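You operate a simulated robot arm through the tools that you are given. There is no shell and no other tool.

The job below is to be done with a simulated robot arm. You get a single attempt, and the scene is never put back.

## Task
Move the green pump to the full small jug and pump cup M7 to the 15 line.
Fine: stand the orange stopper on the cream ring; the cup stands ready beside the full jug; once filled, slide it about a hand's width toward the ring; the other cups stay.

The check looks at the end state, three seconds after you hand in, the way a careful person would. Anything else that was tipped, shoved, dropped, spilled or broken makes it a failure. Lids that push on must go on centred and level and be pressed home; caps that screw on are set level and turned clockwise until they are tight.

## Robot
A 6-joint arm with a two-finger gripper, fixed in place. Base frame: the origin is on the floor under the middle of its stand, x ahead of it, y to its left, z up; the work surface is at about z = 0.8. Lengths are in m, angles in rad, forces in N, time in s.
It reaches about 1.298 m from its shoulder. Its first joint turns from -2.601 to 2.601 rad. Payload 1.57 kg.
The TCP is the grasp point between the finger pads, 0.021 m short of the fingertips. In the tool frame z runs along the fingers and y along their closing line. The gripper opens to 0.07 m; its body begins 0.05 m behind the TCP.
Orientation is told as [roll, pitch, yaw] about the base's x, y, z axes, in that order, counted from this pose: with the fingers straight down and closing along the base's y, the tool's x points along the base's -x, its y along +y and its z along -z.

## Interface
- The arm moves only by the tool servo_tool. Its argument "plan" is a list of rows, each an object of numbers (a shift or turn left out is 0, a gripper value left out holds the last): "x", "y", "z": the shift along the base's x, y, z in units of 150 mm (1.0 is 150 mm); "wx", "wy", "wz": the turn, a rotation vector about the base's x, y, z in units of 180 degrees (1.0 is 180 degrees); "hand": the gripper command, from -1 (fully open) to 1 (shut), values between in proportion. In form: [{"x": .., "y": .., "z": .., "wx": .., "wy": .., "wz": .., "hand": ..}, ...]. A call has 1 to 20 rows; each row is the pose to reach, as a shift and turn from the pose commanded when the call began. A call with a number of a shift or a turn outside -1 to 1 is refused whole. A row lasts 0.2 s, in which the tool goes at most 0.05 m and 0.15 rad; a call with a longer step from one row to the next is refused whole, and so is a gripper value outside its range. A pose out of reach is approached as far as the arm can. The call stops where the force on the tool passes 40 N (or 10 N more than at its start, if that is more) or the arm is blocked; 0.2 s more then pass. The fingers move at their own pace (about 0.0648 m/s each) and stop on an object; they squeeze with about 25 N. The grip force told is the motor's: it shows also when the fingers shut on nothing. Time passes only in rows, and 0.2 s behind the last, so rows that repeat a pose let the fingers close. The reply holds the time, the measured pose of the TCP, the force on the tool along the base axes, the opening and the grip force, in the units named above and with some noise, with the torque about the TCP (base axes, N m) and any sound that the robot's microphone picked up, and new pictures: "pictures" is both (left out), scene, wrist or none.
- Cameras (640 x 400 px; columns grow to the right, rows downward): "scene" is fixed at [0.0511, 0.5002, 1.4663]; the picture's right is [0.62, -0.79, 0.00], its down [-0.56, -0.44, -0.71] and it looks along [0.55, 0.44, -0.71] (base axes); focal length 328 px, centre (320, 200). "wrist" rides on the gripper at [0.079, 0.004, -0.081] in the tool frame; the picture's right is [-0.05, 1.00, 0.00], its down [-0.67, -0.04, -0.74] and it looks along [-0.74, -0.04, 0.67] (tool axes); focal length 256 px, centre (320, 200). There is no depth. A picture from a camera that has moved, and an enlarged one, comes with that camera's place and axes in the base frame and with its lens.
- raise_lower(by): slides the trunk up (or, below 0, down) by that many m; the arm rides with it, the base frame stays. It gives what a move gives, with no picture.
- zoom(camera, box): a new picture of the part [left, top, right, bottom] of that camera's present view, enlarged. The clock stands still meanwhile.
- hand_in(): hands the job in; it is judged then, once.

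Places have to be worked out from the pictures, the camera data and where the tool is seen. Open the gripper and draw the arm clear of the work before you hand the job in, unless the task says otherwise.

The tools are called after "Request:" as a command line: name --argument value ..., lists and objects as JSON in quotes. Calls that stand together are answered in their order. servo_tool: Moves the arm, as the interface text tells. Its arguments: {"type":"object","properties":{"plan":{"type":"array"},"pictures":{"type":"string","enum":["both","scene","wrist","none"]}},"required":["plan"]} The other tools are called the same way: raise_lower (by) moves the trunk up or down; zoom (camera, box) takes an enlarged picture of a part of a camera's view; hand_in () hands the job in.

At the start:

```text
clock: 0.0
position: [0.3645, 0.5978, 1.1947]
tcp_rot: [0.001, -0.001, 0.001]
ft_force: [0.3, -0.8, 0.6]
torque: [-0.01, 0.02, 0.0]
grip_width: 0.07
grasp_force: 0.1
trunk travel left (down, up): [-0.876, 0.094]
```

scene: 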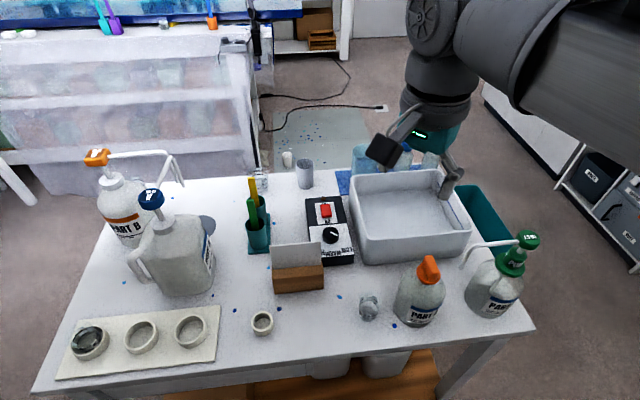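
wrist: 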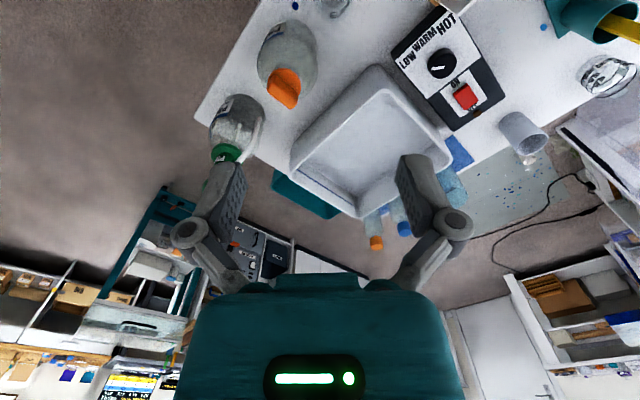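

I see two small jugs on the right (one with an orange stopper, one with the green pump), a tray with cups at the lower left and a cream ring. I'll zoom to read the details before moving.

Request:
zoom --camera "scene" --box '[340, 220, 560, 350]'

Request:
zoom --camera "scene" --box '[40, 290, 300, 400]'

Request:
zoom --camera "scene" --box '[230, 140, 400, 340]'

Request:
zoom --camera "scene" --box '[70, 140, 240, 310]'

Request:
zoom --camera "wrist" --box '[180, 0, 400, 180]'

```text
2.91 times, centred on (450, 285) of scene
camera zoom: at [0.0511, 0.5002, 1.4663], right [0.62, -0.79, 0.0], down [-0.56, -0.44, -0.71], along [0.55, 0.44, -0.71], focal length 955 px, centre (-58, -47)
```

zoom: 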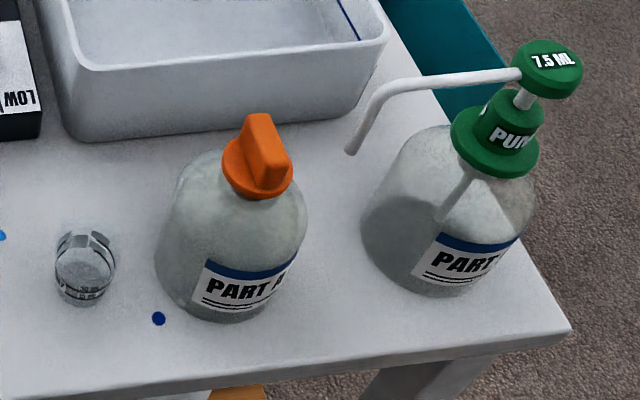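

```text
2.46 times, centred on (170, 345) of scene
camera zoom: at [0.0511, 0.5002, 1.4663], right [0.62, -0.79, 0.0], down [-0.56, -0.44, -0.71], along [0.55, 0.44, -0.71], focal length 808 px, centre (689, -157)
```

zoom: 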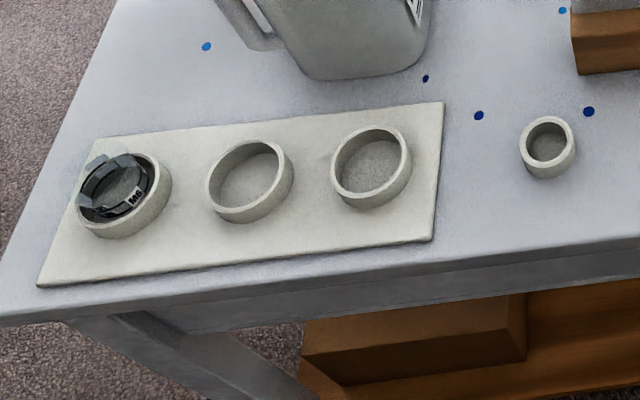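

```text
2.00 times, centred on (315, 240) of scene
camera zoom: at [0.0511, 0.5002, 1.4663], right [0.62, -0.79, 0.0], down [-0.56, -0.44, -0.71], along [0.55, 0.44, -0.71], focal length 657 px, centre (330, 120)
```

zoom: 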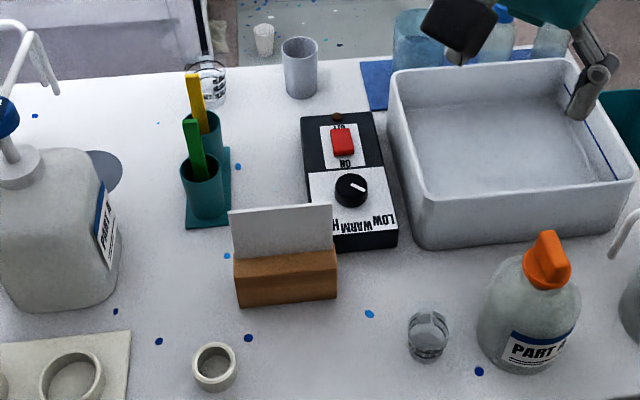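

```text
2.35 times, centred on (155, 225) of scene
camera zoom: at [0.0511, 0.5002, 1.4663], right [0.62, -0.79, 0.0], down [-0.56, -0.44, -0.71], along [0.55, 0.44, -0.71], focal length 772 px, centre (708, 141)
```

zoom: 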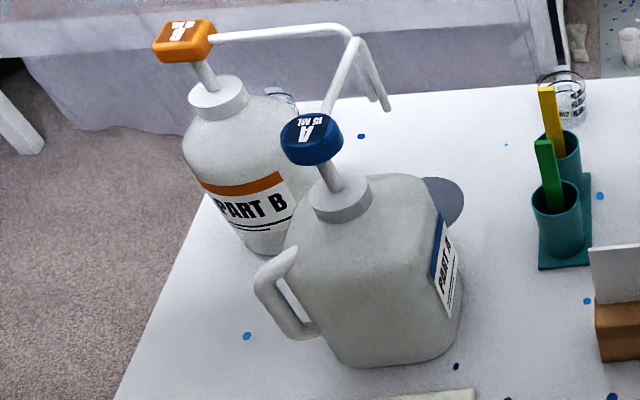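

```text
2.22 times, centred on (290, 90) of wrist
camera zoom: at [0.286, 0.6034, 1.2751], right [0.05, 1.0, 0.0], down [0.67, -0.04, 0.74], along [0.74, -0.04, -0.67], focal length 569 px, centre (387, 444)
```

zoom: 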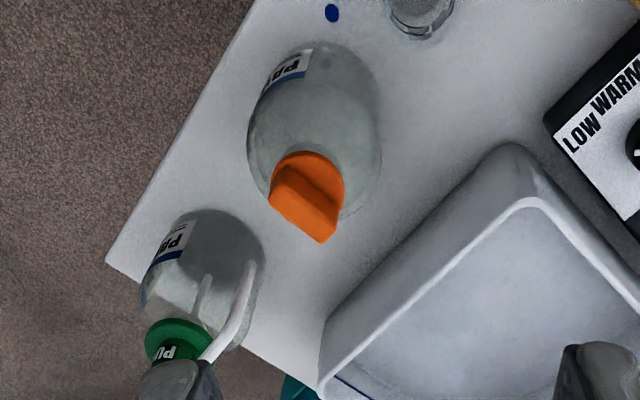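

The pump is labelled 7.5 ML (so two strokes should make 15), and the stoppered jug looks like the full one. I'll zoom closer on the cups, the ring, the pump and the stopper.

Request:
zoom --camera "scene" --box '[345, 280, 393, 330]'

Request:
zoom --camera "scene" --box '[450, 225, 550, 320]'

Request:
zoom --camera "scene" --box '[385, 250, 455, 335]'

Request:
zoom --camera "scene" --box '[60, 315, 120, 365]'

Request:
zoom --camera "scene" --box '[270, 145, 340, 195]'

Request:
zoom --camera "scene" --box '[235, 300, 290, 345]'

```text
8.00 times, centred on (369, 305) of scene
camera zoom: at [0.0511, 0.5002, 1.4663], right [0.62, -0.79, 0.0], down [-0.56, -0.44, -0.71], along [0.55, 0.44, -0.71], focal length 2626 px, centre (-72, -640)
```

zoom: 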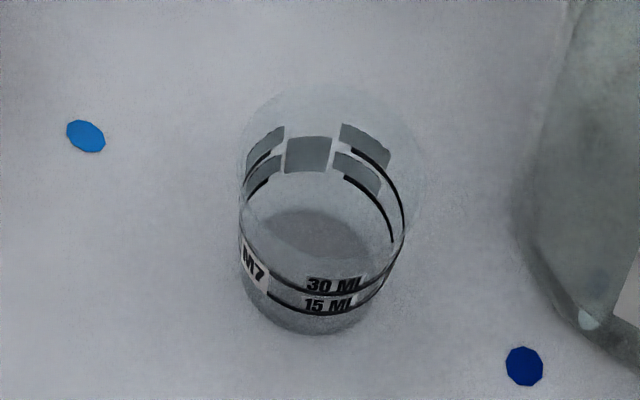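

```text
4.21 times, centred on (500, 272) of scene
camera zoom: at [0.0511, 0.5002, 1.4663], right [0.62, -0.79, 0.0], down [-0.56, -0.44, -0.71], along [0.55, 0.44, -0.71], focal length 1382 px, centre (-438, -105)
```

zoom: 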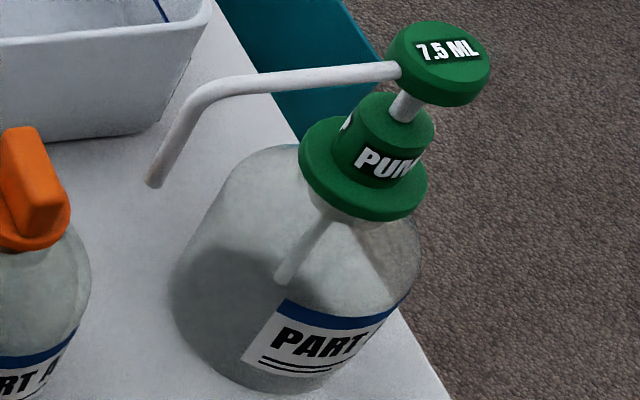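

```text
4.71 times, centred on (420, 292) of scene
camera zoom: at [0.0511, 0.5002, 1.4663], right [0.62, -0.79, 0.0], down [-0.56, -0.44, -0.71], along [0.55, 0.44, -0.71], focal length 1545 px, centre (-151, -235)
```

zoom: 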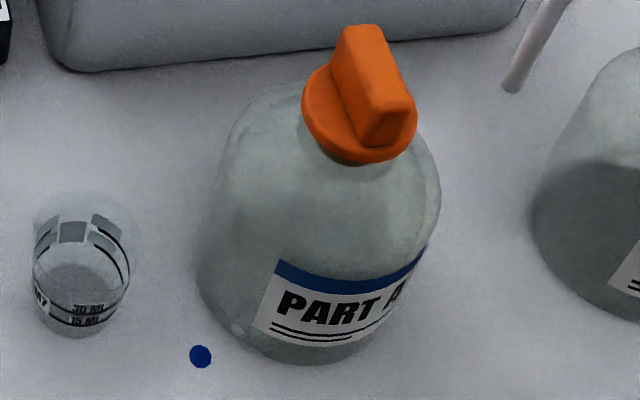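

```text
8.00 times, centred on (90, 340) of scene
camera zoom: at [0.0511, 0.5002, 1.4663], right [0.62, -0.79, 0.0], down [-0.56, -0.44, -0.71], along [0.55, 0.44, -0.71], focal length 2626 px, centre (2160, -920)
```

zoom: 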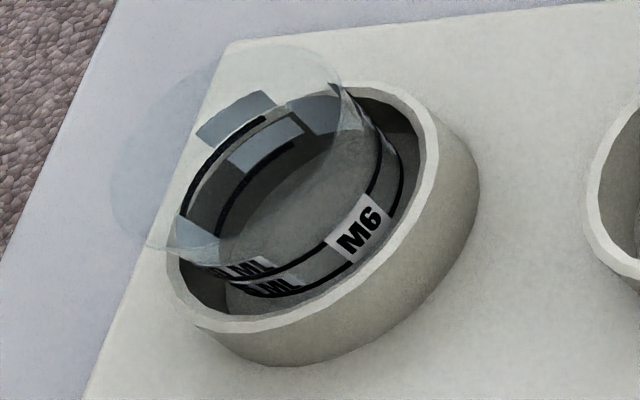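

```text
8.00 times, centred on (305, 170) of scene
camera zoom: at [0.0511, 0.5002, 1.4663], right [0.62, -0.79, 0.0], down [-0.56, -0.44, -0.71], along [0.55, 0.44, -0.71], focal length 2626 px, centre (440, 440)
```

zoom: 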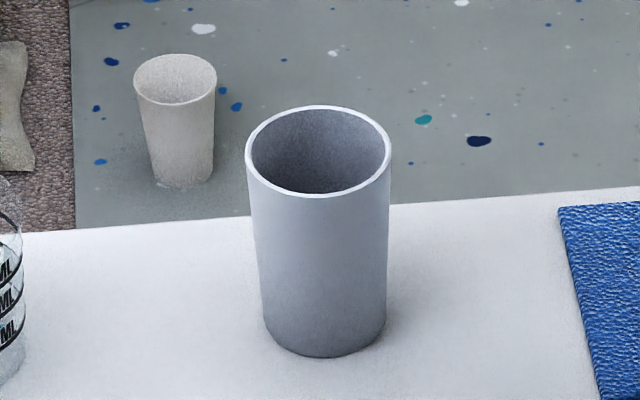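

```text
8.89 times, centred on (262, 322) of scene
camera zoom: at [0.0511, 0.5002, 1.4663], right [0.62, -0.79, 0.0], down [-0.56, -0.44, -0.71], along [0.55, 0.44, -0.71], focal length 2918 px, centre (831, -889)
```

zoom: 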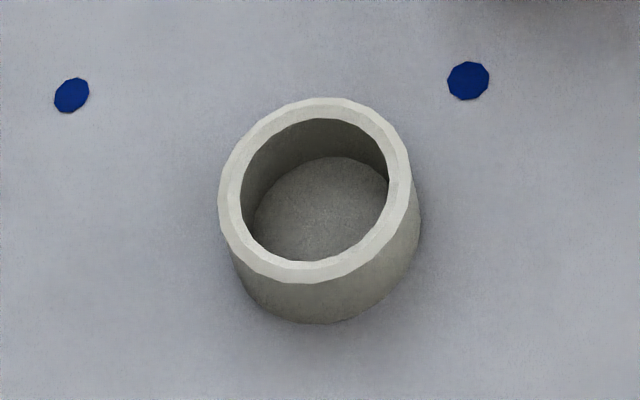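

Cup M7 stands at roughly (0.37, 0.62), the stoppered jug at about (0.44, 0.555) and the pumped jug at about (0.545, 0.435). I'll swing the wrist camera round 45° to face the table edge and see the jugs from the front.

Request:
servo_tool --plan '[{"x": -0.05, "y": -0.125, "z": -0.05, "wz": 0.03}, {"x": -0.1, "y": -0.25, "z": -0.1, "wz": 0.065}, {"x": -0.15, "y": -0.375, "z": -0.15, "wz": 0.1}, {"x": -0.2, "y": -0.5, "z": -0.2, "wz": 0.14}, {"x": -0.25, "y": -0.625, "z": -0.25, "wz": 0.18}, {"x": -0.3, "y": -0.75, "z": -0.3, "wz": 0.22}, {"x": -0.33, "y": -0.875, "z": -0.35, "wz": 0.25}, {"x": -0.33, "y": -1.0, "z": -0.4, "wz": 0.25}, {"x": -0.33, "y": -1.0, "z": -0.4, "wz": 0.25}]' --pictures "both"

```text
clock: 2.0
position: [0.3185, 0.4487, 1.1937]
tcp_rot: [0.0, 0.0, 0.787]
ft_force: [0.1, -0.5, -0.4]
torque: [-0.02, 0.01, 0.04]
grip_width: 0.0701
grasp_force: 0.2
out of reach, approached as far as the arm can: row 1, 2, 3, 4, 5, 6, 7, 8, 9
trunk travel left (down, up): [-0.876, 0.094]
camera wrist: at [0.2601, 0.3953, 1.2751], right [-0.67, 0.74, 0.0], down [0.5, 0.45, 0.74], along [0.55, 0.5, -0.67], focal length 256 px, centre (320, 200)
```

scene: 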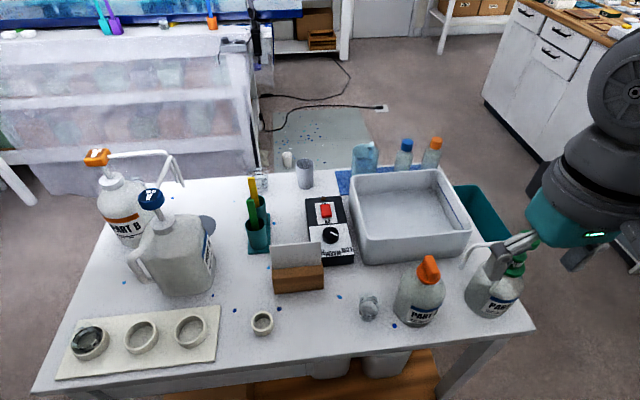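
wrist: 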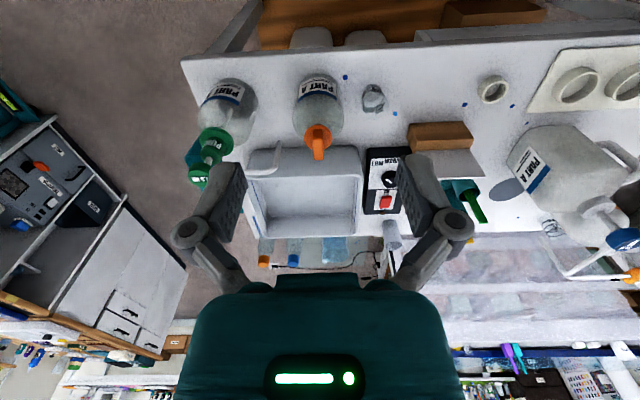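

The arm could not come lower than z≈1.19 in this posture, so the trunk is too high for it. I'll lower the trunk in a moderate step, with the tool clear in front of the table edge.

Request:
raise_lower --by -0.12

Request:
servo_tool --plan '[{"z": 0.0}]' --pictures "both"

```text
clock: 3.5
position: [0.3192, 0.4484, 1.0753]
tcp_rot: [0.001, 0.001, 0.786]
ft_force: [0.1, -0.6, 0.7]
torque: [0.02, 0.0, -0.02]
grip_width: 0.0701
grasp_force: 0.0
trunk travel left (down, up): [-0.756, 0.214]
```

```text
clock: 3.9
position: [0.3191, 0.4484, 1.0749]
tcp_rot: [0.0, 0.0, 0.786]
ft_force: [0.3, 0.8, 0.2]
torque: [0.0, 0.02, 0.02]
grip_width: 0.07
grasp_force: 0.0
trunk travel left (down, up): [-0.756, 0.214]
camera wrist: at [0.2599, 0.3953, 1.1552], right [-0.67, 0.74, 0.0], down [0.5, 0.45, 0.74], along [0.55, 0.5, -0.67], focal length 256 px, centre (320, 200)
```

scene: 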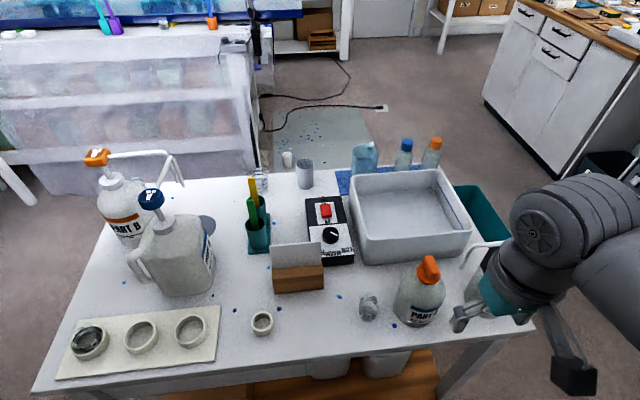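
wrist: 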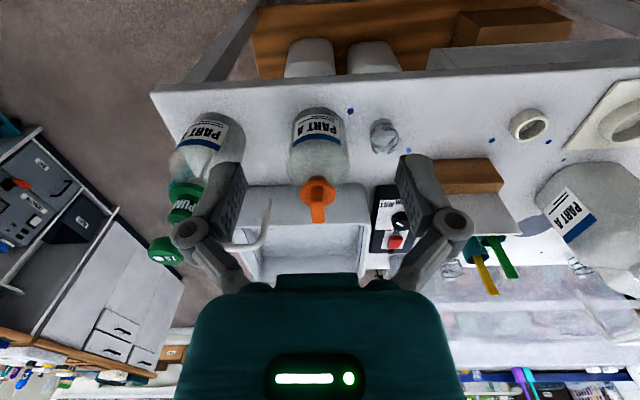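

The lower trunk lets the wrist camera see both jugs from the front. I'll zoom in on the stopper, the pump and the cup.

Request:
zoom --camera "wrist" --box '[270, 90, 410, 240]'

Request:
zoom --camera "wrist" --box '[130, 90, 290, 280]'

Request:
zoom --camera "scene" --box '[380, 180, 600, 340]'

```text
2.67 times, centred on (340, 165) of wrist
camera zoom: at [0.2599, 0.3953, 1.1552], right [-0.67, 0.74, 0.0], down [0.5, 0.45, 0.74], along [0.55, 0.5, -0.67], focal length 683 px, centre (267, 293)
```

zoom: 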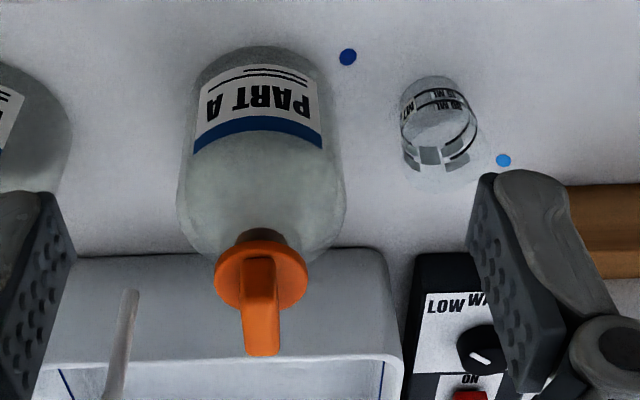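

```text
2.11 times, centred on (210, 185) of wrist
camera zoom: at [0.2599, 0.3953, 1.1552], right [-0.67, 0.74, 0.0], down [0.5, 0.45, 0.74], along [0.55, 0.5, -0.67], focal length 539 px, centre (552, 232)
```

zoom: 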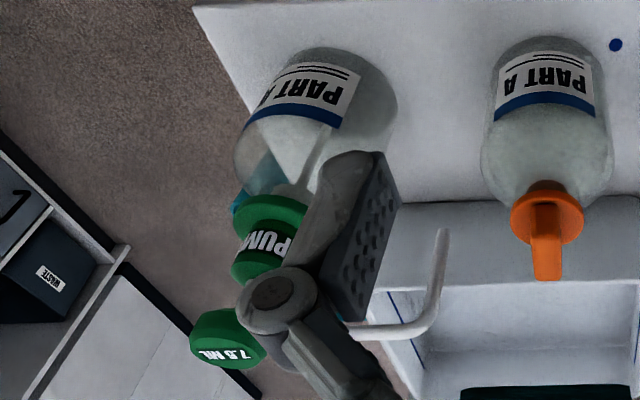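

```text
2.50 times, centred on (490, 260) of scene
camera zoom: at [0.0511, 0.5002, 1.4663], right [0.62, -0.79, 0.0], down [-0.56, -0.44, -0.71], along [0.55, 0.44, -0.71], focal length 821 px, centre (-105, 50)
```

zoom: 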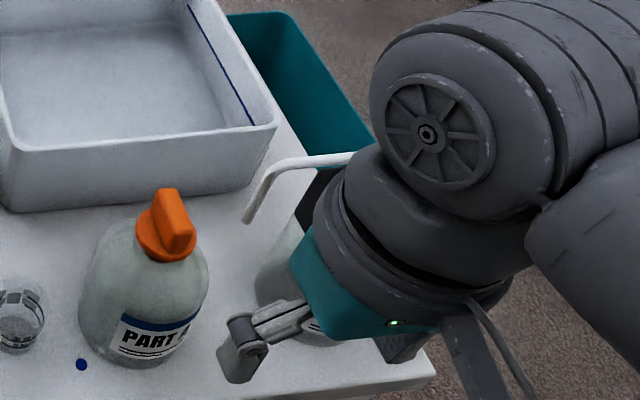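

The stopper's fin is edge-on from here (thin across the table-edge direction), with its flange near (0.431, 0.547, 0.937), and the spout tip hangs only about 6 cm to its right. A level approach from the front would clear the spout, so I'll first roll the hand half a turn to put the camera on top.

Request:
servo_tool --plan '[{"wz": -0.047}, {"wz": -0.094}, {"wz": -0.141}, {"wz": -0.188}, {"wz": -0.235}, {"wz": -0.282}, {"wz": -0.329}, {"wz": -0.376}, {"wz": -0.423}, {"wz": -0.47}, {"wz": -0.517}, {"wz": -0.564}, {"wz": -0.611}, {"wz": -0.658}, {"wz": -0.705}, {"wz": -0.752}, {"wz": -0.799}, {"wz": -0.846}, {"wz": -0.893}, {"wz": -0.94}]' --pictures "both"

```text
clock: 8.1
position: [0.3318, 0.4398, 1.0752]
tcp_rot: [-0.003, -0.001, -2.012]
ft_force: [-0.4, 1.1, 0.7]
torque: [-0.01, 0.01, -0.01]
grip_width: 0.0701
grasp_force: 0.1
out of reach, approached as far as the arm can: row 19, 20
trunk travel left (down, up): [-0.756, 0.214]
camera wrist: at [0.3696, 0.5102, 1.1552], right [0.88, -0.47, 0.0], down [-0.31, -0.59, 0.74], along [-0.36, -0.65, -0.67], focal length 256 px, centre (320, 200)
```

scene: 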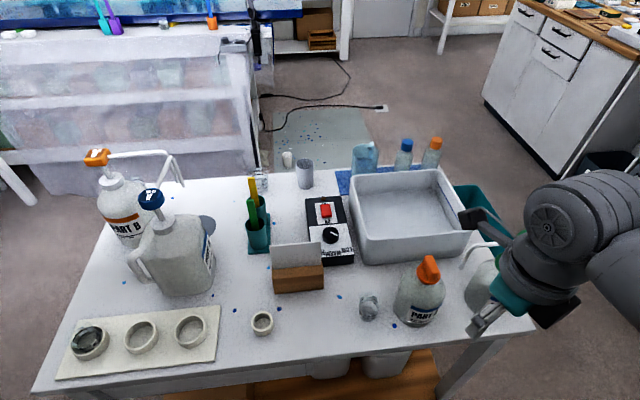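
wrist: 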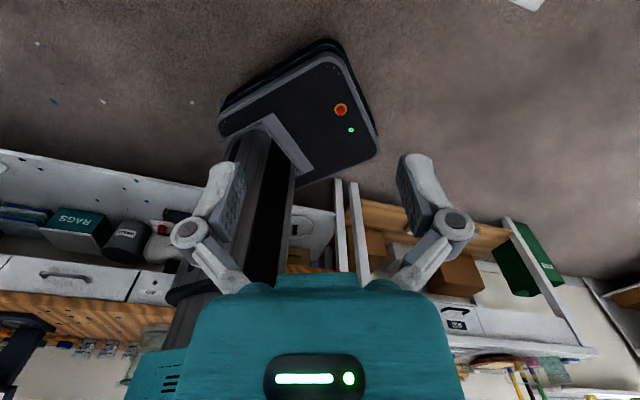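

The half turn got to yaw -2.01 before a joint limit, which is enough. I'll move up and out above the jugs, to give the arm room, and check the pose before pitching the hand level.

Request:
servo_tool --plan '[{"x": 0.1, "y": 0.1, "z": 0.15}, {"x": 0.25, "y": 0.25, "z": 0.35}, {"x": 0.4, "y": 0.4, "z": 0.5}, {"x": 0.55, "y": 0.55, "z": 0.6}, {"x": 0.67, "y": 0.67, "z": 0.67}, {"x": 0.67, "y": 0.67, "z": 0.67}]' --pictures "none"

```text
clock: 9.5
position: [0.4286, 0.539, 1.0744]
tcp_rot: [-0.004, 0.001, -2.01]
ft_force: [-1.0, 0.0, 0.8]
torque: [-0.01, -0.01, 0.01]
grip_width: 0.0704
grasp_force: 0.1
out of reach, approached as far as the arm can: row 1, 2, 3, 4, 5, 6
trunk travel left (down, up): [-0.756, 0.214]
```

The height did not change again although x and y did, so perhaps this arm gets its height from the trunk. I'll test a small pure z move after backing the yaw off its limit a bit.

Request:
servo_tool --plan '[{"wz": 0.04}, {"wz": 0.08}, {"wz": 0.08, "z": 0.1}, {"wz": 0.08, "z": 0.2}, {"wz": 0.08, "z": 0.2}]' --pictures "scene"

```text
clock: 10.7
position: [0.4305, 0.5381, 1.075]
tcp_rot: [-0.004, -0.002, -1.759]
ft_force: [1.1, -0.7, 0.1]
torque: [0.03, -0.01, 0.0]
grip_width: 0.07
grasp_force: 0.0
out of reach, approached as far as the arm can: row 3, 4, 5
trunk travel left (down, up): [-0.756, 0.214]
```

scene: 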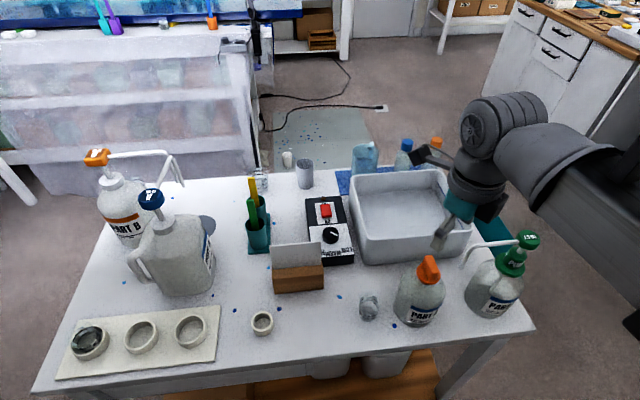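

Pure z motion is indeed impossible with the tool vertical, so height comes from the trunk. I'll test whether the hand can pitch at all with a small tilt, watching what happens to the position.

Request:
servo_tool --plan '[{"wx": 0.04, "wy": -0.0076}, {"wx": 0.08, "wy": -0.0152}, {"wx": 0.12, "wy": -0.023}, {"wx": 0.16, "wy": -0.03}, {"wx": 0.16, "wy": -0.03}]' --pictures "both"

```text
clock: 11.9
position: [0.4297, 0.5383, 1.0983]
tcp_rot: [-0.007, 0.513, -1.759]
ft_force: [-1.0, 0.3, -0.1]
torque: [-0.02, -0.02, -0.04]
grip_width: 0.0703
grasp_force: 0.0
out of reach, approached as far as the arm can: row 2, 3, 4, 5
trunk travel left (down, up): [-0.756, 0.214]
camera wrist: at [0.4393, 0.5662, 1.2077], right [0.97, -0.23, -0.03], down [-0.21, -0.92, 0.32], along [-0.1, -0.31, -0.95], focal length 256 px, centre (320, 200)
```

scene: 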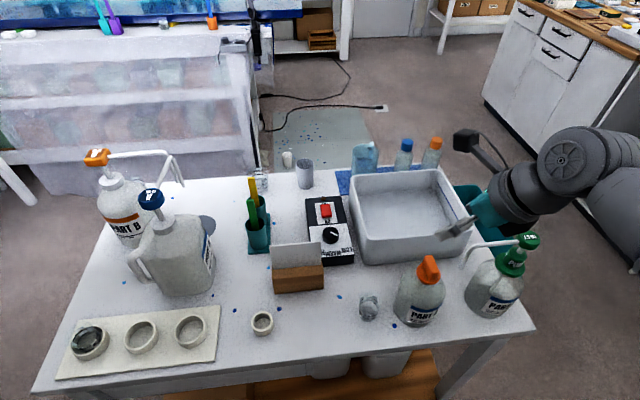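
wrist: 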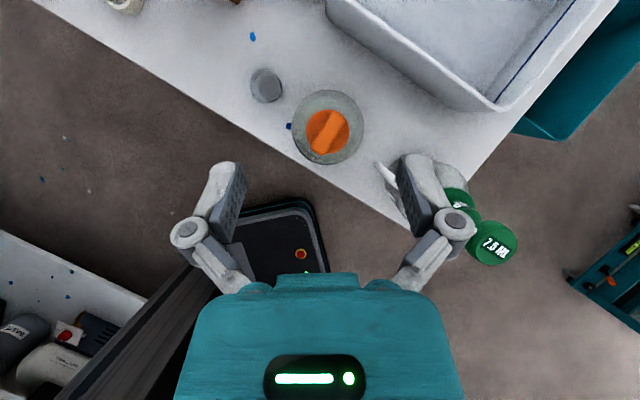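

Pitching works: the wrist pivot stays about 0.18 m behind the TCP at fixed height, so a level hand plus a lower trunk will give a front approach. This near-overhead view is good for measuring, so I'll zoom in.

Request:
zoom --camera "wrist" --box '[280, 80, 380, 180]'

Request:
zoom --camera "wrist" --box '[360, 120, 540, 290]'

Request:
zoom --camera "wrist" --box '[230, 50, 310, 130]'

```text
4.00 times, centred on (330, 130) of wrist
camera zoom: at [0.4393, 0.5662, 1.2077], right [0.97, -0.23, -0.03], down [-0.21, -0.92, 0.32], along [-0.1, -0.31, -0.95], focal length 1024 px, centre (280, 480)
```

zoom: 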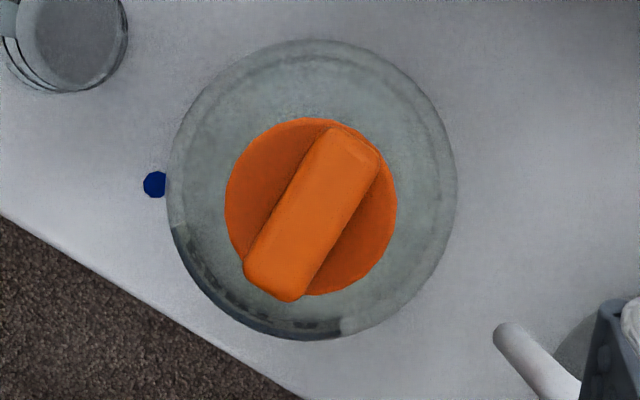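

```text
2.35 times, centred on (450, 205) of wrist
camera zoom: at [0.4393, 0.5662, 1.2077], right [0.97, -0.23, -0.03], down [-0.21, -0.92, 0.32], along [-0.1, -0.31, -0.95], focal length 602 px, centre (14, 188)
```

zoom: 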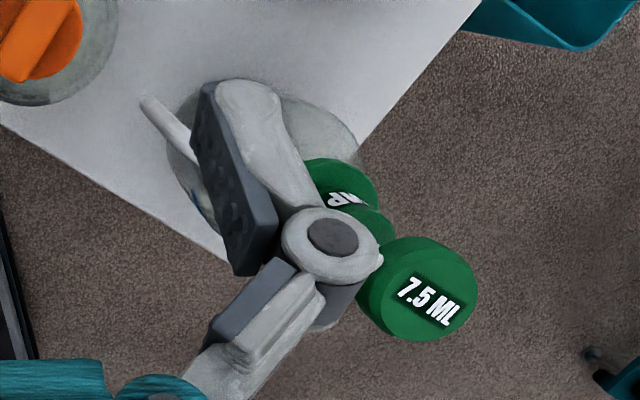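

```text
5.00 times, centred on (270, 90) of wrist
camera zoom: at [0.4393, 0.5662, 1.2077], right [0.97, -0.23, -0.03], down [-0.21, -0.92, 0.32], along [-0.1, -0.31, -0.95], focal length 1280 px, centre (570, 750)
```

zoom: 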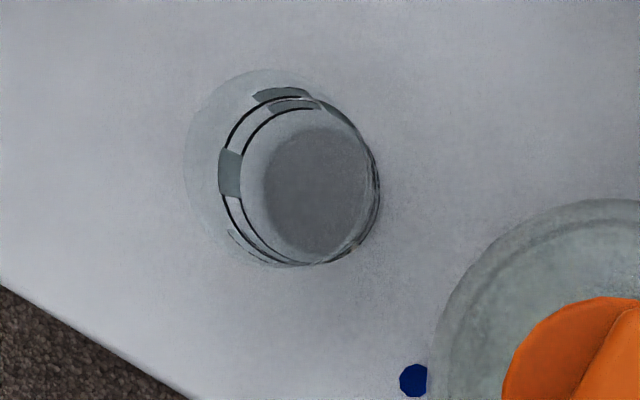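

Fin centre is at about (0.4365, 0.550), running along azimuth ≈43.5°, 14 mm thick and 38 mm long; the spout tip is at (0.478, 0.507). I'll pitch the hand to about 20° below level, then yaw it onto the fin's azimuth.

Request:
servo_tool --plan '[{"wx": 0.0443, "wy": -0.0084, "z": 0.095}, {"wx": 0.0886, "wy": -0.0169, "z": 0.208}, {"wx": 0.133, "wy": -0.0253, "z": 0.338}, {"wx": 0.1773, "wy": -0.0338, "z": 0.483}, {"wx": 0.2216, "wy": -0.0422, "z": 0.638}, {"wx": 0.2216, "wy": -0.0422, "z": 0.638}]' --pictures "scene"

```text
clock: 13.3
position: [0.4291, 0.5363, 1.1975]
tcp_rot: [-0.005, 1.222, -1.759]
ft_force: [-0.1, 0.2, -0.9]
torque: [0.0, -0.01, 0.0]
grip_width: 0.07
grasp_force: 0.0
out of reach, approached as far as the arm can: row 5
trunk travel left (down, up): [-0.756, 0.214]
```

scene: 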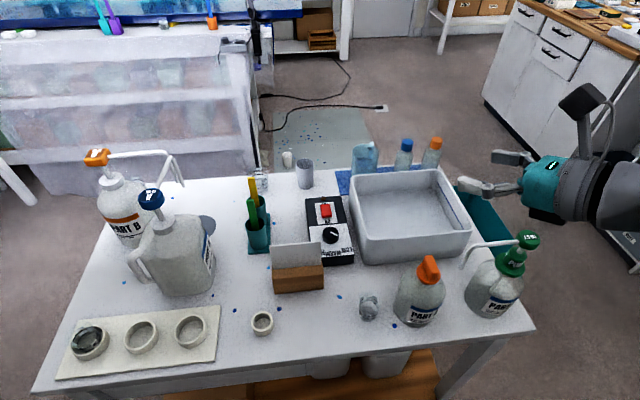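

The hand is now pitched nearly level with the camera on top. Next I yaw it to the fin's azimuth (43.5°).

Request:
servo_tool --plan '[{"wz": -0.04}, {"wz": -0.08}, {"wz": -0.12}, {"wz": -0.16}, {"wz": -0.1983}, {"wz": -0.1983}]' --pictures "both"

```text
clock: 14.7
position: [0.4461, 0.5318, 1.1978]
tcp_rot: [-0.011, 1.221, -2.187]
ft_force: [-1.4, 0.5, -0.2]
torque: [-0.02, 0.04, -0.02]
grip_width: 0.0698
grasp_force: 0.1
out of reach, approached as far as the arm can: row 1, 2, 3, 4, 5, 6
trunk travel left (down, up): [-0.756, 0.214]
camera wrist: at [0.421, 0.4891, 1.2989], right [0.81, -0.58, -0.05], down [-0.56, -0.74, -0.37], along [0.18, 0.33, -0.93], focal length 256 px, centre (320, 200)
```

scene: 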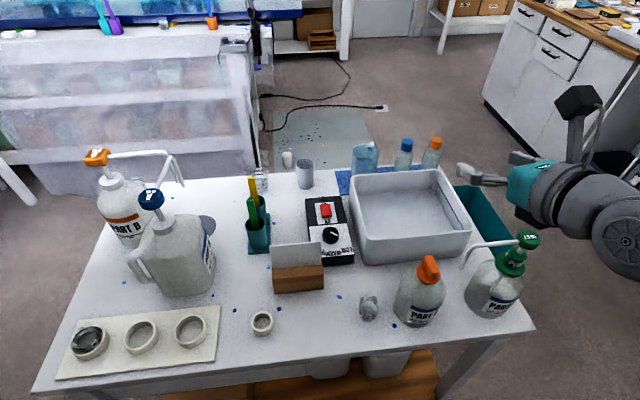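
wrist: 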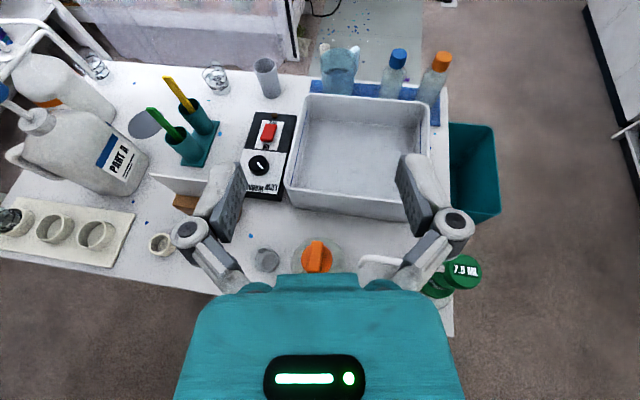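

The yaw joint limits the level hand to azimuth ≥ ~55° here, which is not square to the fin. I'm considering a vertical grasp on the fin's two ends instead, so I'll check how thick the gripper body is and re-inspect the pump, spout, cup and ring in this view.

Request:
zoom --camera "scene" --box '[440, 80, 640, 260]'

Request:
zoom --camera "wrist" --box '[140, 220, 360, 280]'

Request:
zoom --camera "wrist" --box '[340, 220, 500, 320]'

Request:
zoom --camera "wrist" --box '[60, 30, 330, 210]'

```text
2.22 times, centred on (540, 170) of scene
camera zoom: at [0.0511, 0.5002, 1.4663], right [0.62, -0.79, 0.0], down [-0.56, -0.44, -0.71], along [0.55, 0.44, -0.71], focal length 730 px, centre (-169, 267)
```

zoom: 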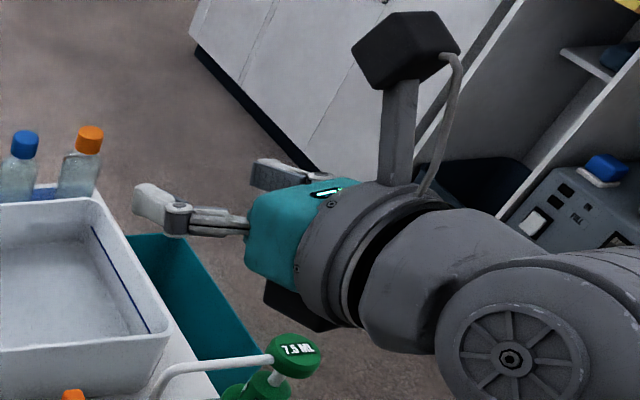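

```text
2.91 times, centred on (250, 250) of wrist
camera zoom: at [0.421, 0.4891, 1.2989], right [0.81, -0.58, -0.05], down [-0.56, -0.74, -0.37], along [0.18, 0.33, -0.93], focal length 745 px, centre (524, 54)
```

zoom: 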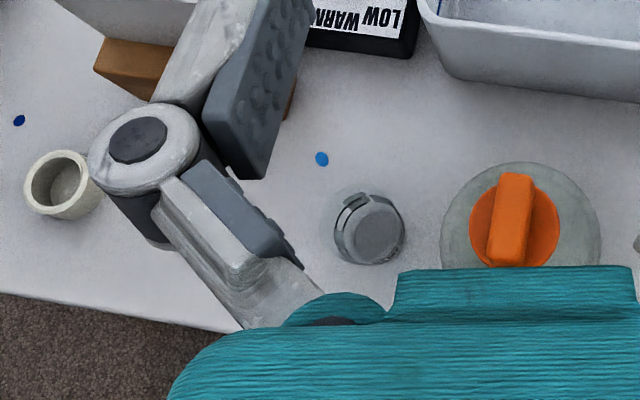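

```text
4.00 times, centred on (420, 270) of wrist
camera zoom: at [0.421, 0.4891, 1.2989], right [0.81, -0.58, -0.05], down [-0.56, -0.74, -0.37], along [0.18, 0.33, -0.93], focal length 1024 px, centre (-80, -80)
```

zoom: 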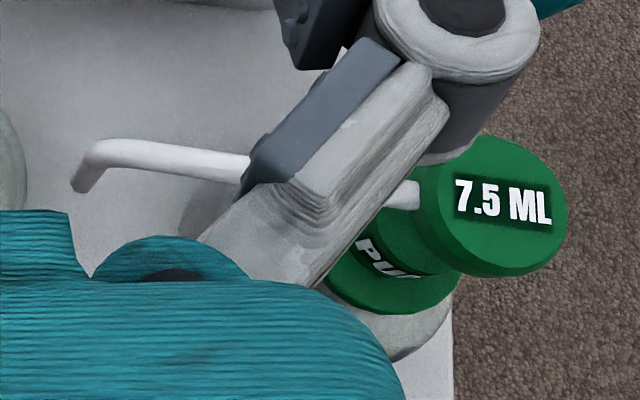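

```text
2.22 times, centred on (195, 120) of wrist
camera zoom: at [0.421, 0.4891, 1.2989], right [0.81, -0.58, -0.05], down [-0.56, -0.74, -0.37], along [0.18, 0.33, -0.93], focal length 569 px, centre (598, 378)
```

zoom: 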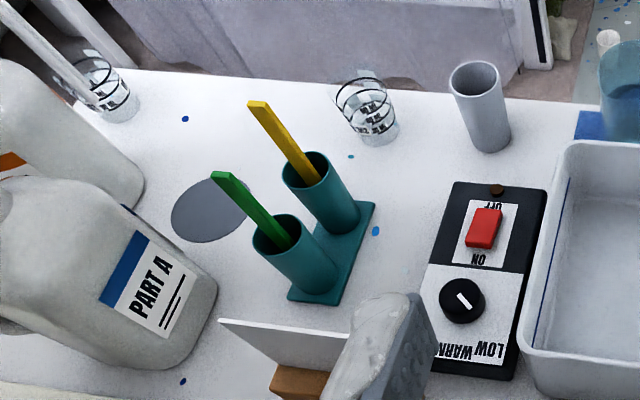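

The body is about 6 cm thick, so a vertical hand closing along the fin's length, with its thin side toward the spout, has clearance. I'll bring the hand back to vertical first.

Request:
servo_tool --plan '[{"wx": -0.0352, "wy": 0.025, "z": -0.13}, {"wx": -0.0705, "wy": 0.0499, "z": -0.26}, {"wx": -0.1057, "wy": 0.0749, "z": -0.38}, {"wx": -0.141, "wy": 0.0999, "z": -0.5}, {"wx": -0.1762, "wy": 0.1248, "z": -0.6}, {"wx": -0.2115, "wy": 0.1498, "z": -0.69}, {"wx": -0.2467, "wy": 0.1748, "z": -0.75}, {"wx": -0.282, "wy": 0.1997, "z": -0.8}, {"wx": -0.3172, "wy": 0.2247, "z": -0.82}, {"wx": -0.3172, "wy": 0.2247, "z": -0.82}]' --pictures "none"

```text
clock: 16.9
position: [0.4777, 0.5067, 1.0749]
tcp_rot: [-0.021, 0.001, -2.147]
ft_force: [0.0, 0.4, 0.4]
torque: [0.0, -0.02, -0.01]
grip_width: 0.07
grasp_force: 0.0
out of reach, approached as far as the arm can: row 1, 2, 3, 4, 5, 6, 7, 8, 9, 10
trunk travel left (down, up): [-0.756, 0.214]
```

The hand is vertical again at z 1.075, slightly displaced. Now I yaw to -0.81 so the fingers close along the fin's length, then correct the position.

Request:
servo_tool --plan '[{"wz": 0.043}, {"wz": 0.086}, {"wz": 0.129}, {"wz": 0.172}, {"wz": 0.215}, {"wz": 0.258}, {"wz": 0.301}, {"wz": 0.344}, {"wz": 0.387}, {"wz": 0.4256}, {"wz": 0.4256}]' --pictures "none"

```text
clock: 19.3
position: [0.4765, 0.5063, 1.0747]
tcp_rot: [-0.011, 0.001, -0.849]
ft_force: [-0.2, 0.0, 0.4]
torque: [-0.01, 0.03, -0.01]
grip_width: 0.0699
grasp_force: 0.1
trunk travel left (down, up): [-0.756, 0.214]
```

Now I shift over the stopper axis (0.4365, 0.550), trim the yaw and roll, and take pictures to verify alignment.

Request:
servo_tool --plan '[{"x": -0.13, "y": 0.145, "wz": 0.006}, {"x": -0.267, "y": 0.291, "wz": 0.0127, "wx": 0.0023, "wy": -0.0026}, {"x": -0.267, "y": 0.291, "wz": 0.0127, "wx": 0.0023, "wy": -0.0026}]' --pictures "both"

```text
clock: 20.1
position: [0.4367, 0.5485, 1.0749]
tcp_rot: [0.002, 0.001, -0.81]
ft_force: [-1.4, -0.6, -0.5]
torque: [-0.01, 0.03, 0.01]
grip_width: 0.0699
grasp_force: 0.1
trunk travel left (down, up): [-0.756, 0.214]
camera wrist: at [0.3831, 0.6103, 1.1552], right [0.76, 0.65, 0.0], down [0.43, -0.51, 0.74], along [0.48, -0.57, -0.67], focal length 256 px, centre (320, 200)
```

scene: 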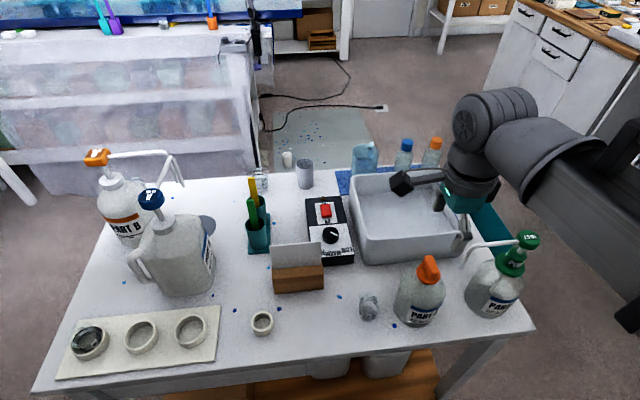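
wrist: 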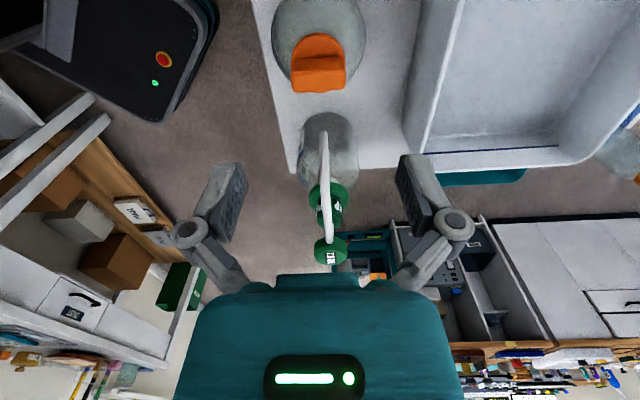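

The wrist view now looks along the table edge at the stopper fin broadside, centred between the fingers. I'll zoom to measure the fin and check the neck underneath for a thread.

Request:
zoom --camera "wrist" --box '[260, 0, 380, 110]'

Request:
zoom --camera "wrist" --box '[270, 100, 390, 280]'

```text
3.64 times, centred on (320, 55) of wrist
camera zoom: at [0.3831, 0.6103, 1.1552], right [0.76, 0.65, 0.0], down [0.43, -0.51, 0.74], along [0.48, -0.57, -0.67], focal length 931 px, centre (320, 727)
```

zoom: 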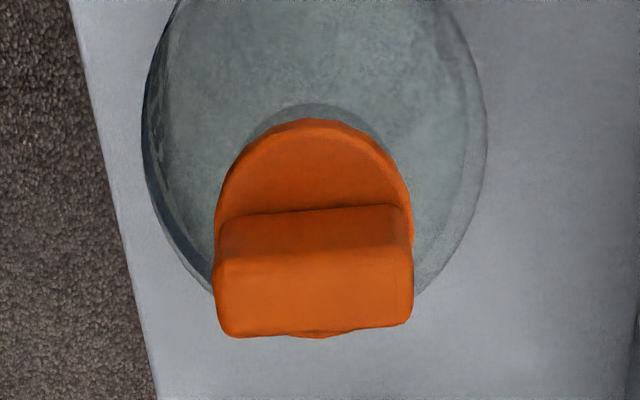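

```text
2.22 times, centred on (330, 190) of wrist
camera zoom: at [0.3831, 0.6103, 1.1552], right [0.76, 0.65, 0.0], down [0.43, -0.51, 0.74], along [0.48, -0.57, -0.67], focal length 569 px, centre (298, 222)
```

zoom: 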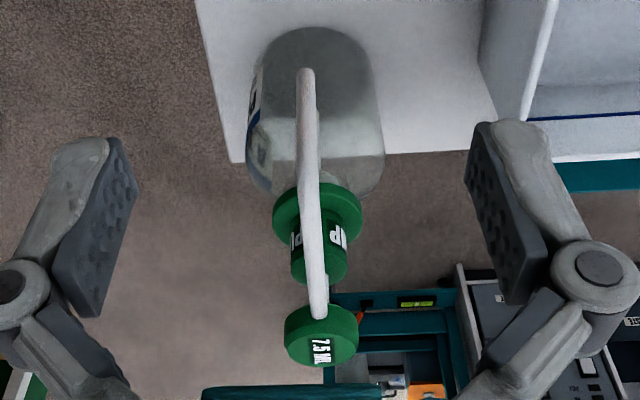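

The fin spans z≈0.941 to 0.965 and is 39 mm long; the neck below shows no visible thread. I'll nudge 1.5 mm and lower the trunk in two stages, checking clearance to the spout.

Request:
servo_tool --plan '[{"x": -0.007, "y": -0.007}, {"x": -0.007, "y": -0.007}]' --pictures "none"

Request:
raise_lower --by -0.085

Request:
servo_tool --plan '[{"z": 0.0}]' --pictures "both"

```text
clock: 20.7
position: [0.4342, 0.5483, 1.0749]
tcp_rot: [0.0, 0.0, -0.808]
ft_force: [0.7, 0.0, -0.2]
torque: [0.0, 0.03, -0.01]
grip_width: 0.0698
grasp_force: 0.0
trunk travel left (down, up): [-0.756, 0.214]
```

```text
clock: 21.9
position: [0.4353, 0.5468, 0.9902]
tcp_rot: [0.001, 0.0, -0.809]
ft_force: [0.2, 0.1, 0.2]
torque: [0.0, 0.01, 0.0]
grip_width: 0.0702
grasp_force: 0.2
trunk travel left (down, up): [-0.671, 0.299]
```

```text
clock: 22.3
position: [0.4354, 0.5463, 0.9903]
tcp_rot: [0.002, 0.002, -0.81]
ft_force: [0.4, -1.9, -0.1]
torque: [0.01, 0.0, -0.01]
grip_width: 0.0702
grasp_force: 0.0
trunk travel left (down, up): [-0.671, 0.299]
camera wrist: at [0.3828, 0.6084, 1.0702], right [0.76, 0.65, 0.0], down [0.43, -0.51, 0.74], along [0.48, -0.57, -0.67], focal length 256 px, centre (320, 200)
```

scene: 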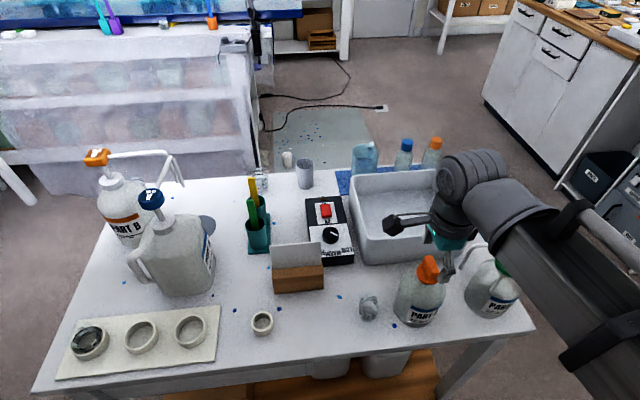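
wrist: 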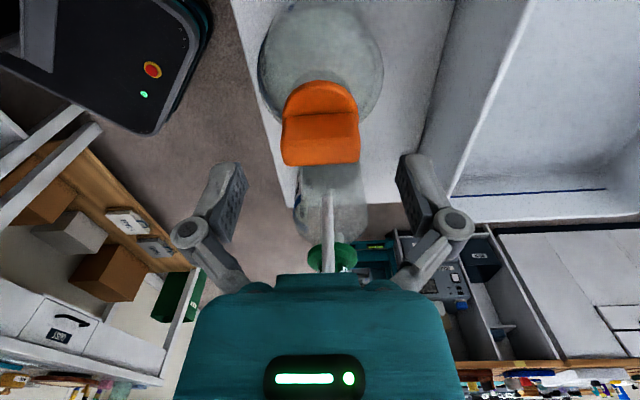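

The fin sits midway between the fingers. Before the last 26 mm I'll check the gripper body's clearance to the spout in the scene view.

Request:
zoom --camera "scene" --box '[390, 200, 530, 330]'

Request:
zoom --camera "wrist" --box '[250, 60, 400, 280]'

```text
3.08 times, centred on (460, 265) of scene
camera zoom: at [0.0511, 0.5002, 1.4663], right [0.62, -0.79, 0.0], down [-0.56, -0.44, -0.71], along [0.55, 0.44, -0.71], focal length 1010 px, centre (-111, 0)
```

zoom: 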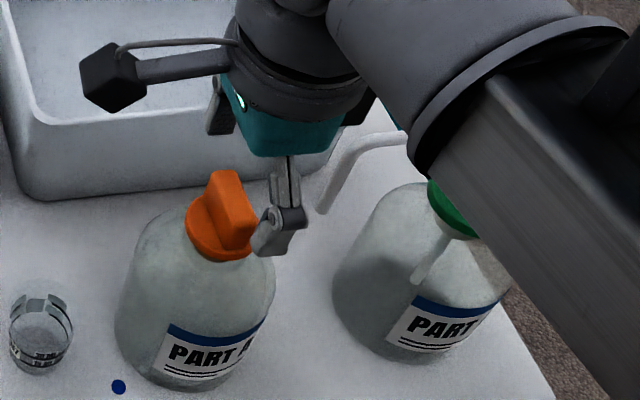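

```text
1.82 times, centred on (325, 170) of wrist
camera zoom: at [0.3828, 0.6084, 1.0702], right [0.76, 0.65, 0.0], down [0.43, -0.51, 0.74], along [0.48, -0.57, -0.67], focal length 465 px, centre (311, 254)
```

zoom: 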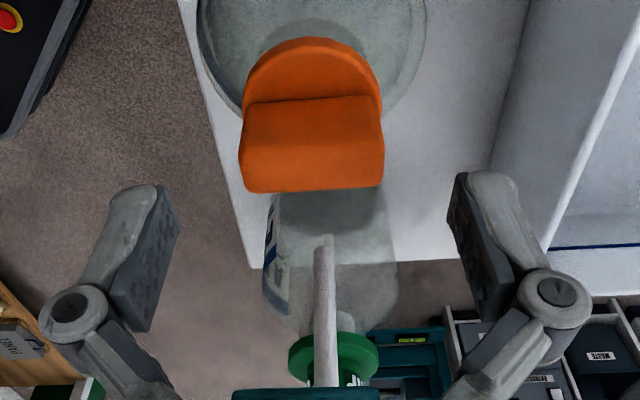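

Clear by 2–3 cm at the spout. I'll lower the last 26 mm and see the view before closing.

Request:
raise_lower --by -0.026

Request:
servo_tool --plan '[{"z": 0.0}]' --pictures "both"

```text
clock: 23.0
position: [0.4346, 0.5479, 0.9633]
tcp_rot: [0.001, 0.001, -0.809]
ft_force: [0.1, -0.6, 0.5]
torque: [-0.01, -0.02, -0.02]
grip_width: 0.0701
grasp_force: 0.1
trunk travel left (down, up): [-0.645, 0.325]
```

```text
clock: 23.4
position: [0.4358, 0.548, 0.963]
tcp_rot: [0.0, -0.001, -0.81]
ft_force: [-0.2, 0.9, 0.0]
torque: [0.03, 0.0, 0.01]
grip_width: 0.0701
grasp_force: 0.0
trunk travel left (down, up): [-0.645, 0.325]
camera wrist: at [0.3828, 0.6084, 1.0442], right [0.76, 0.65, 0.0], down [0.43, -0.51, 0.74], along [0.48, -0.57, -0.67], focal length 256 px, centre (320, 200)
```

scene: 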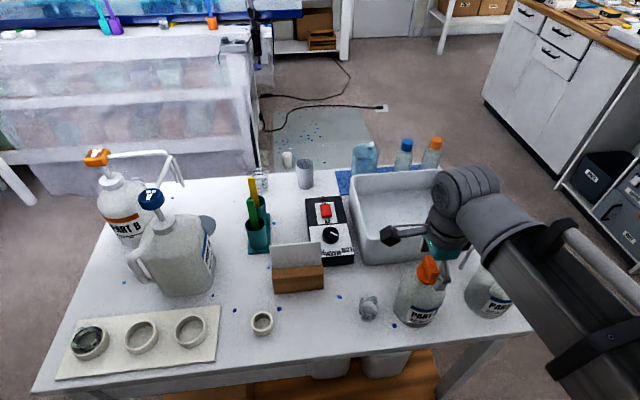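
wrist: 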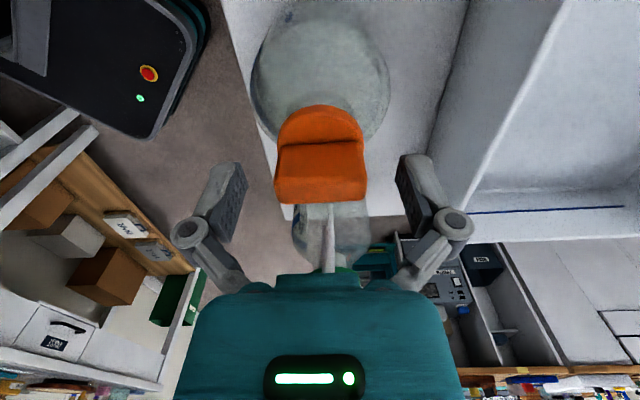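

Fingertips are just above the flange with the fin between the pads. I'll close the gripper on the fin's ends.

Request:
servo_tool --plan '[{"hand": 1}, {"hand": 1}, {"hand": 1}, {"hand": 1}]' --pictures "wrist"

```text
clock: 24.4
position: [0.4344, 0.5474, 0.9641]
tcp_rot: [0.002, 0.0, -0.81]
ft_force: [1.1, 0.5, 3.3]
torque: [-0.02, 0.01, -0.02]
grip_width: 0.0392
grasp_force: 25.3
trunk travel left (down, up): [-0.645, 0.325]
camera wrist: at [0.3826, 0.6083, 1.0444], right [0.76, 0.65, 0.0], down [0.43, -0.51, 0.74], along [0.48, -0.57, -0.67], focal length 256 px, centre (320, 200)
```

wrist: 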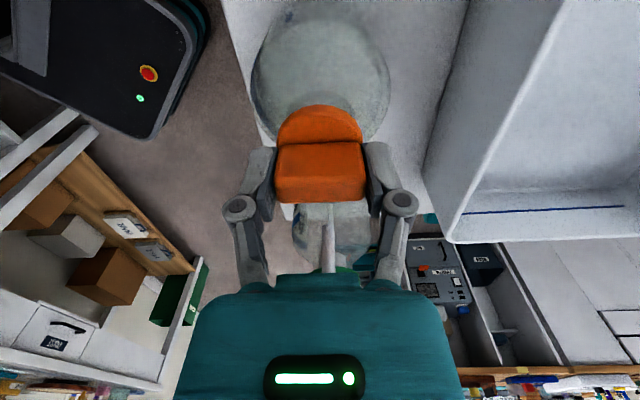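

Gripped at 39 mm with 25 N. I'll raise by just 4 mm and look at the force to learn whether it pulls out or is threaded.

Request:
raise_lower --by 0.004

Request:
zoom --camera "wrist" --box '[240, 60, 400, 210]'

Request:
zoom --camera "scene" --box '[370, 240, 480, 340]'

```text
clock: 25.0
position: [0.4351, 0.5474, 0.9677]
tcp_rot: [-0.001, 0.0, -0.808]
ft_force: [-0.6, 1.1, 0.5]
torque: [-0.01, -0.01, 0.0]
grip_width: 0.039
grasp_force: 25.1
trunk travel left (down, up): [-0.649, 0.321]
```

```text
2.67 times, centred on (320, 135) of wrist
camera zoom: at [0.3828, 0.6085, 1.0481], right [0.76, 0.65, 0.0], down [0.43, -0.51, 0.74], along [0.48, -0.57, -0.67], focal length 683 px, centre (320, 373)
```

zoom: 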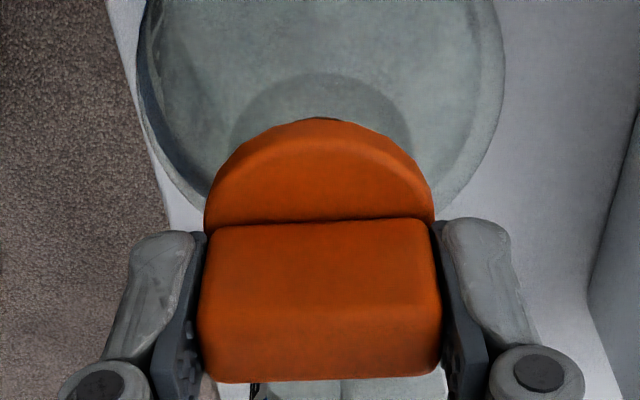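

```text
4.00 times, centred on (425, 290) of scene
camera zoom: at [0.0511, 0.5002, 1.4663], right [0.62, -0.79, 0.0], down [-0.56, -0.44, -0.71], along [0.55, 0.44, -0.71], focal length 1313 px, centre (-100, -160)
```

zoom: 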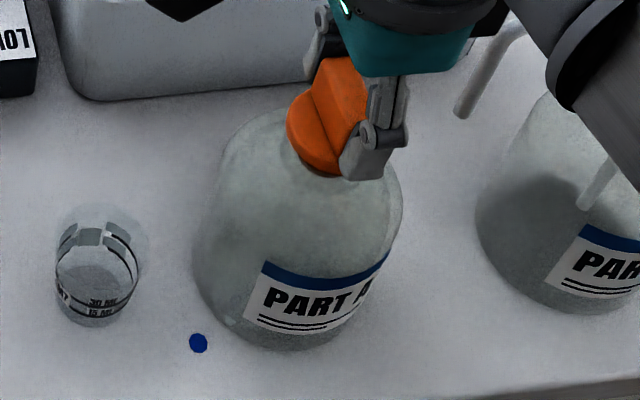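

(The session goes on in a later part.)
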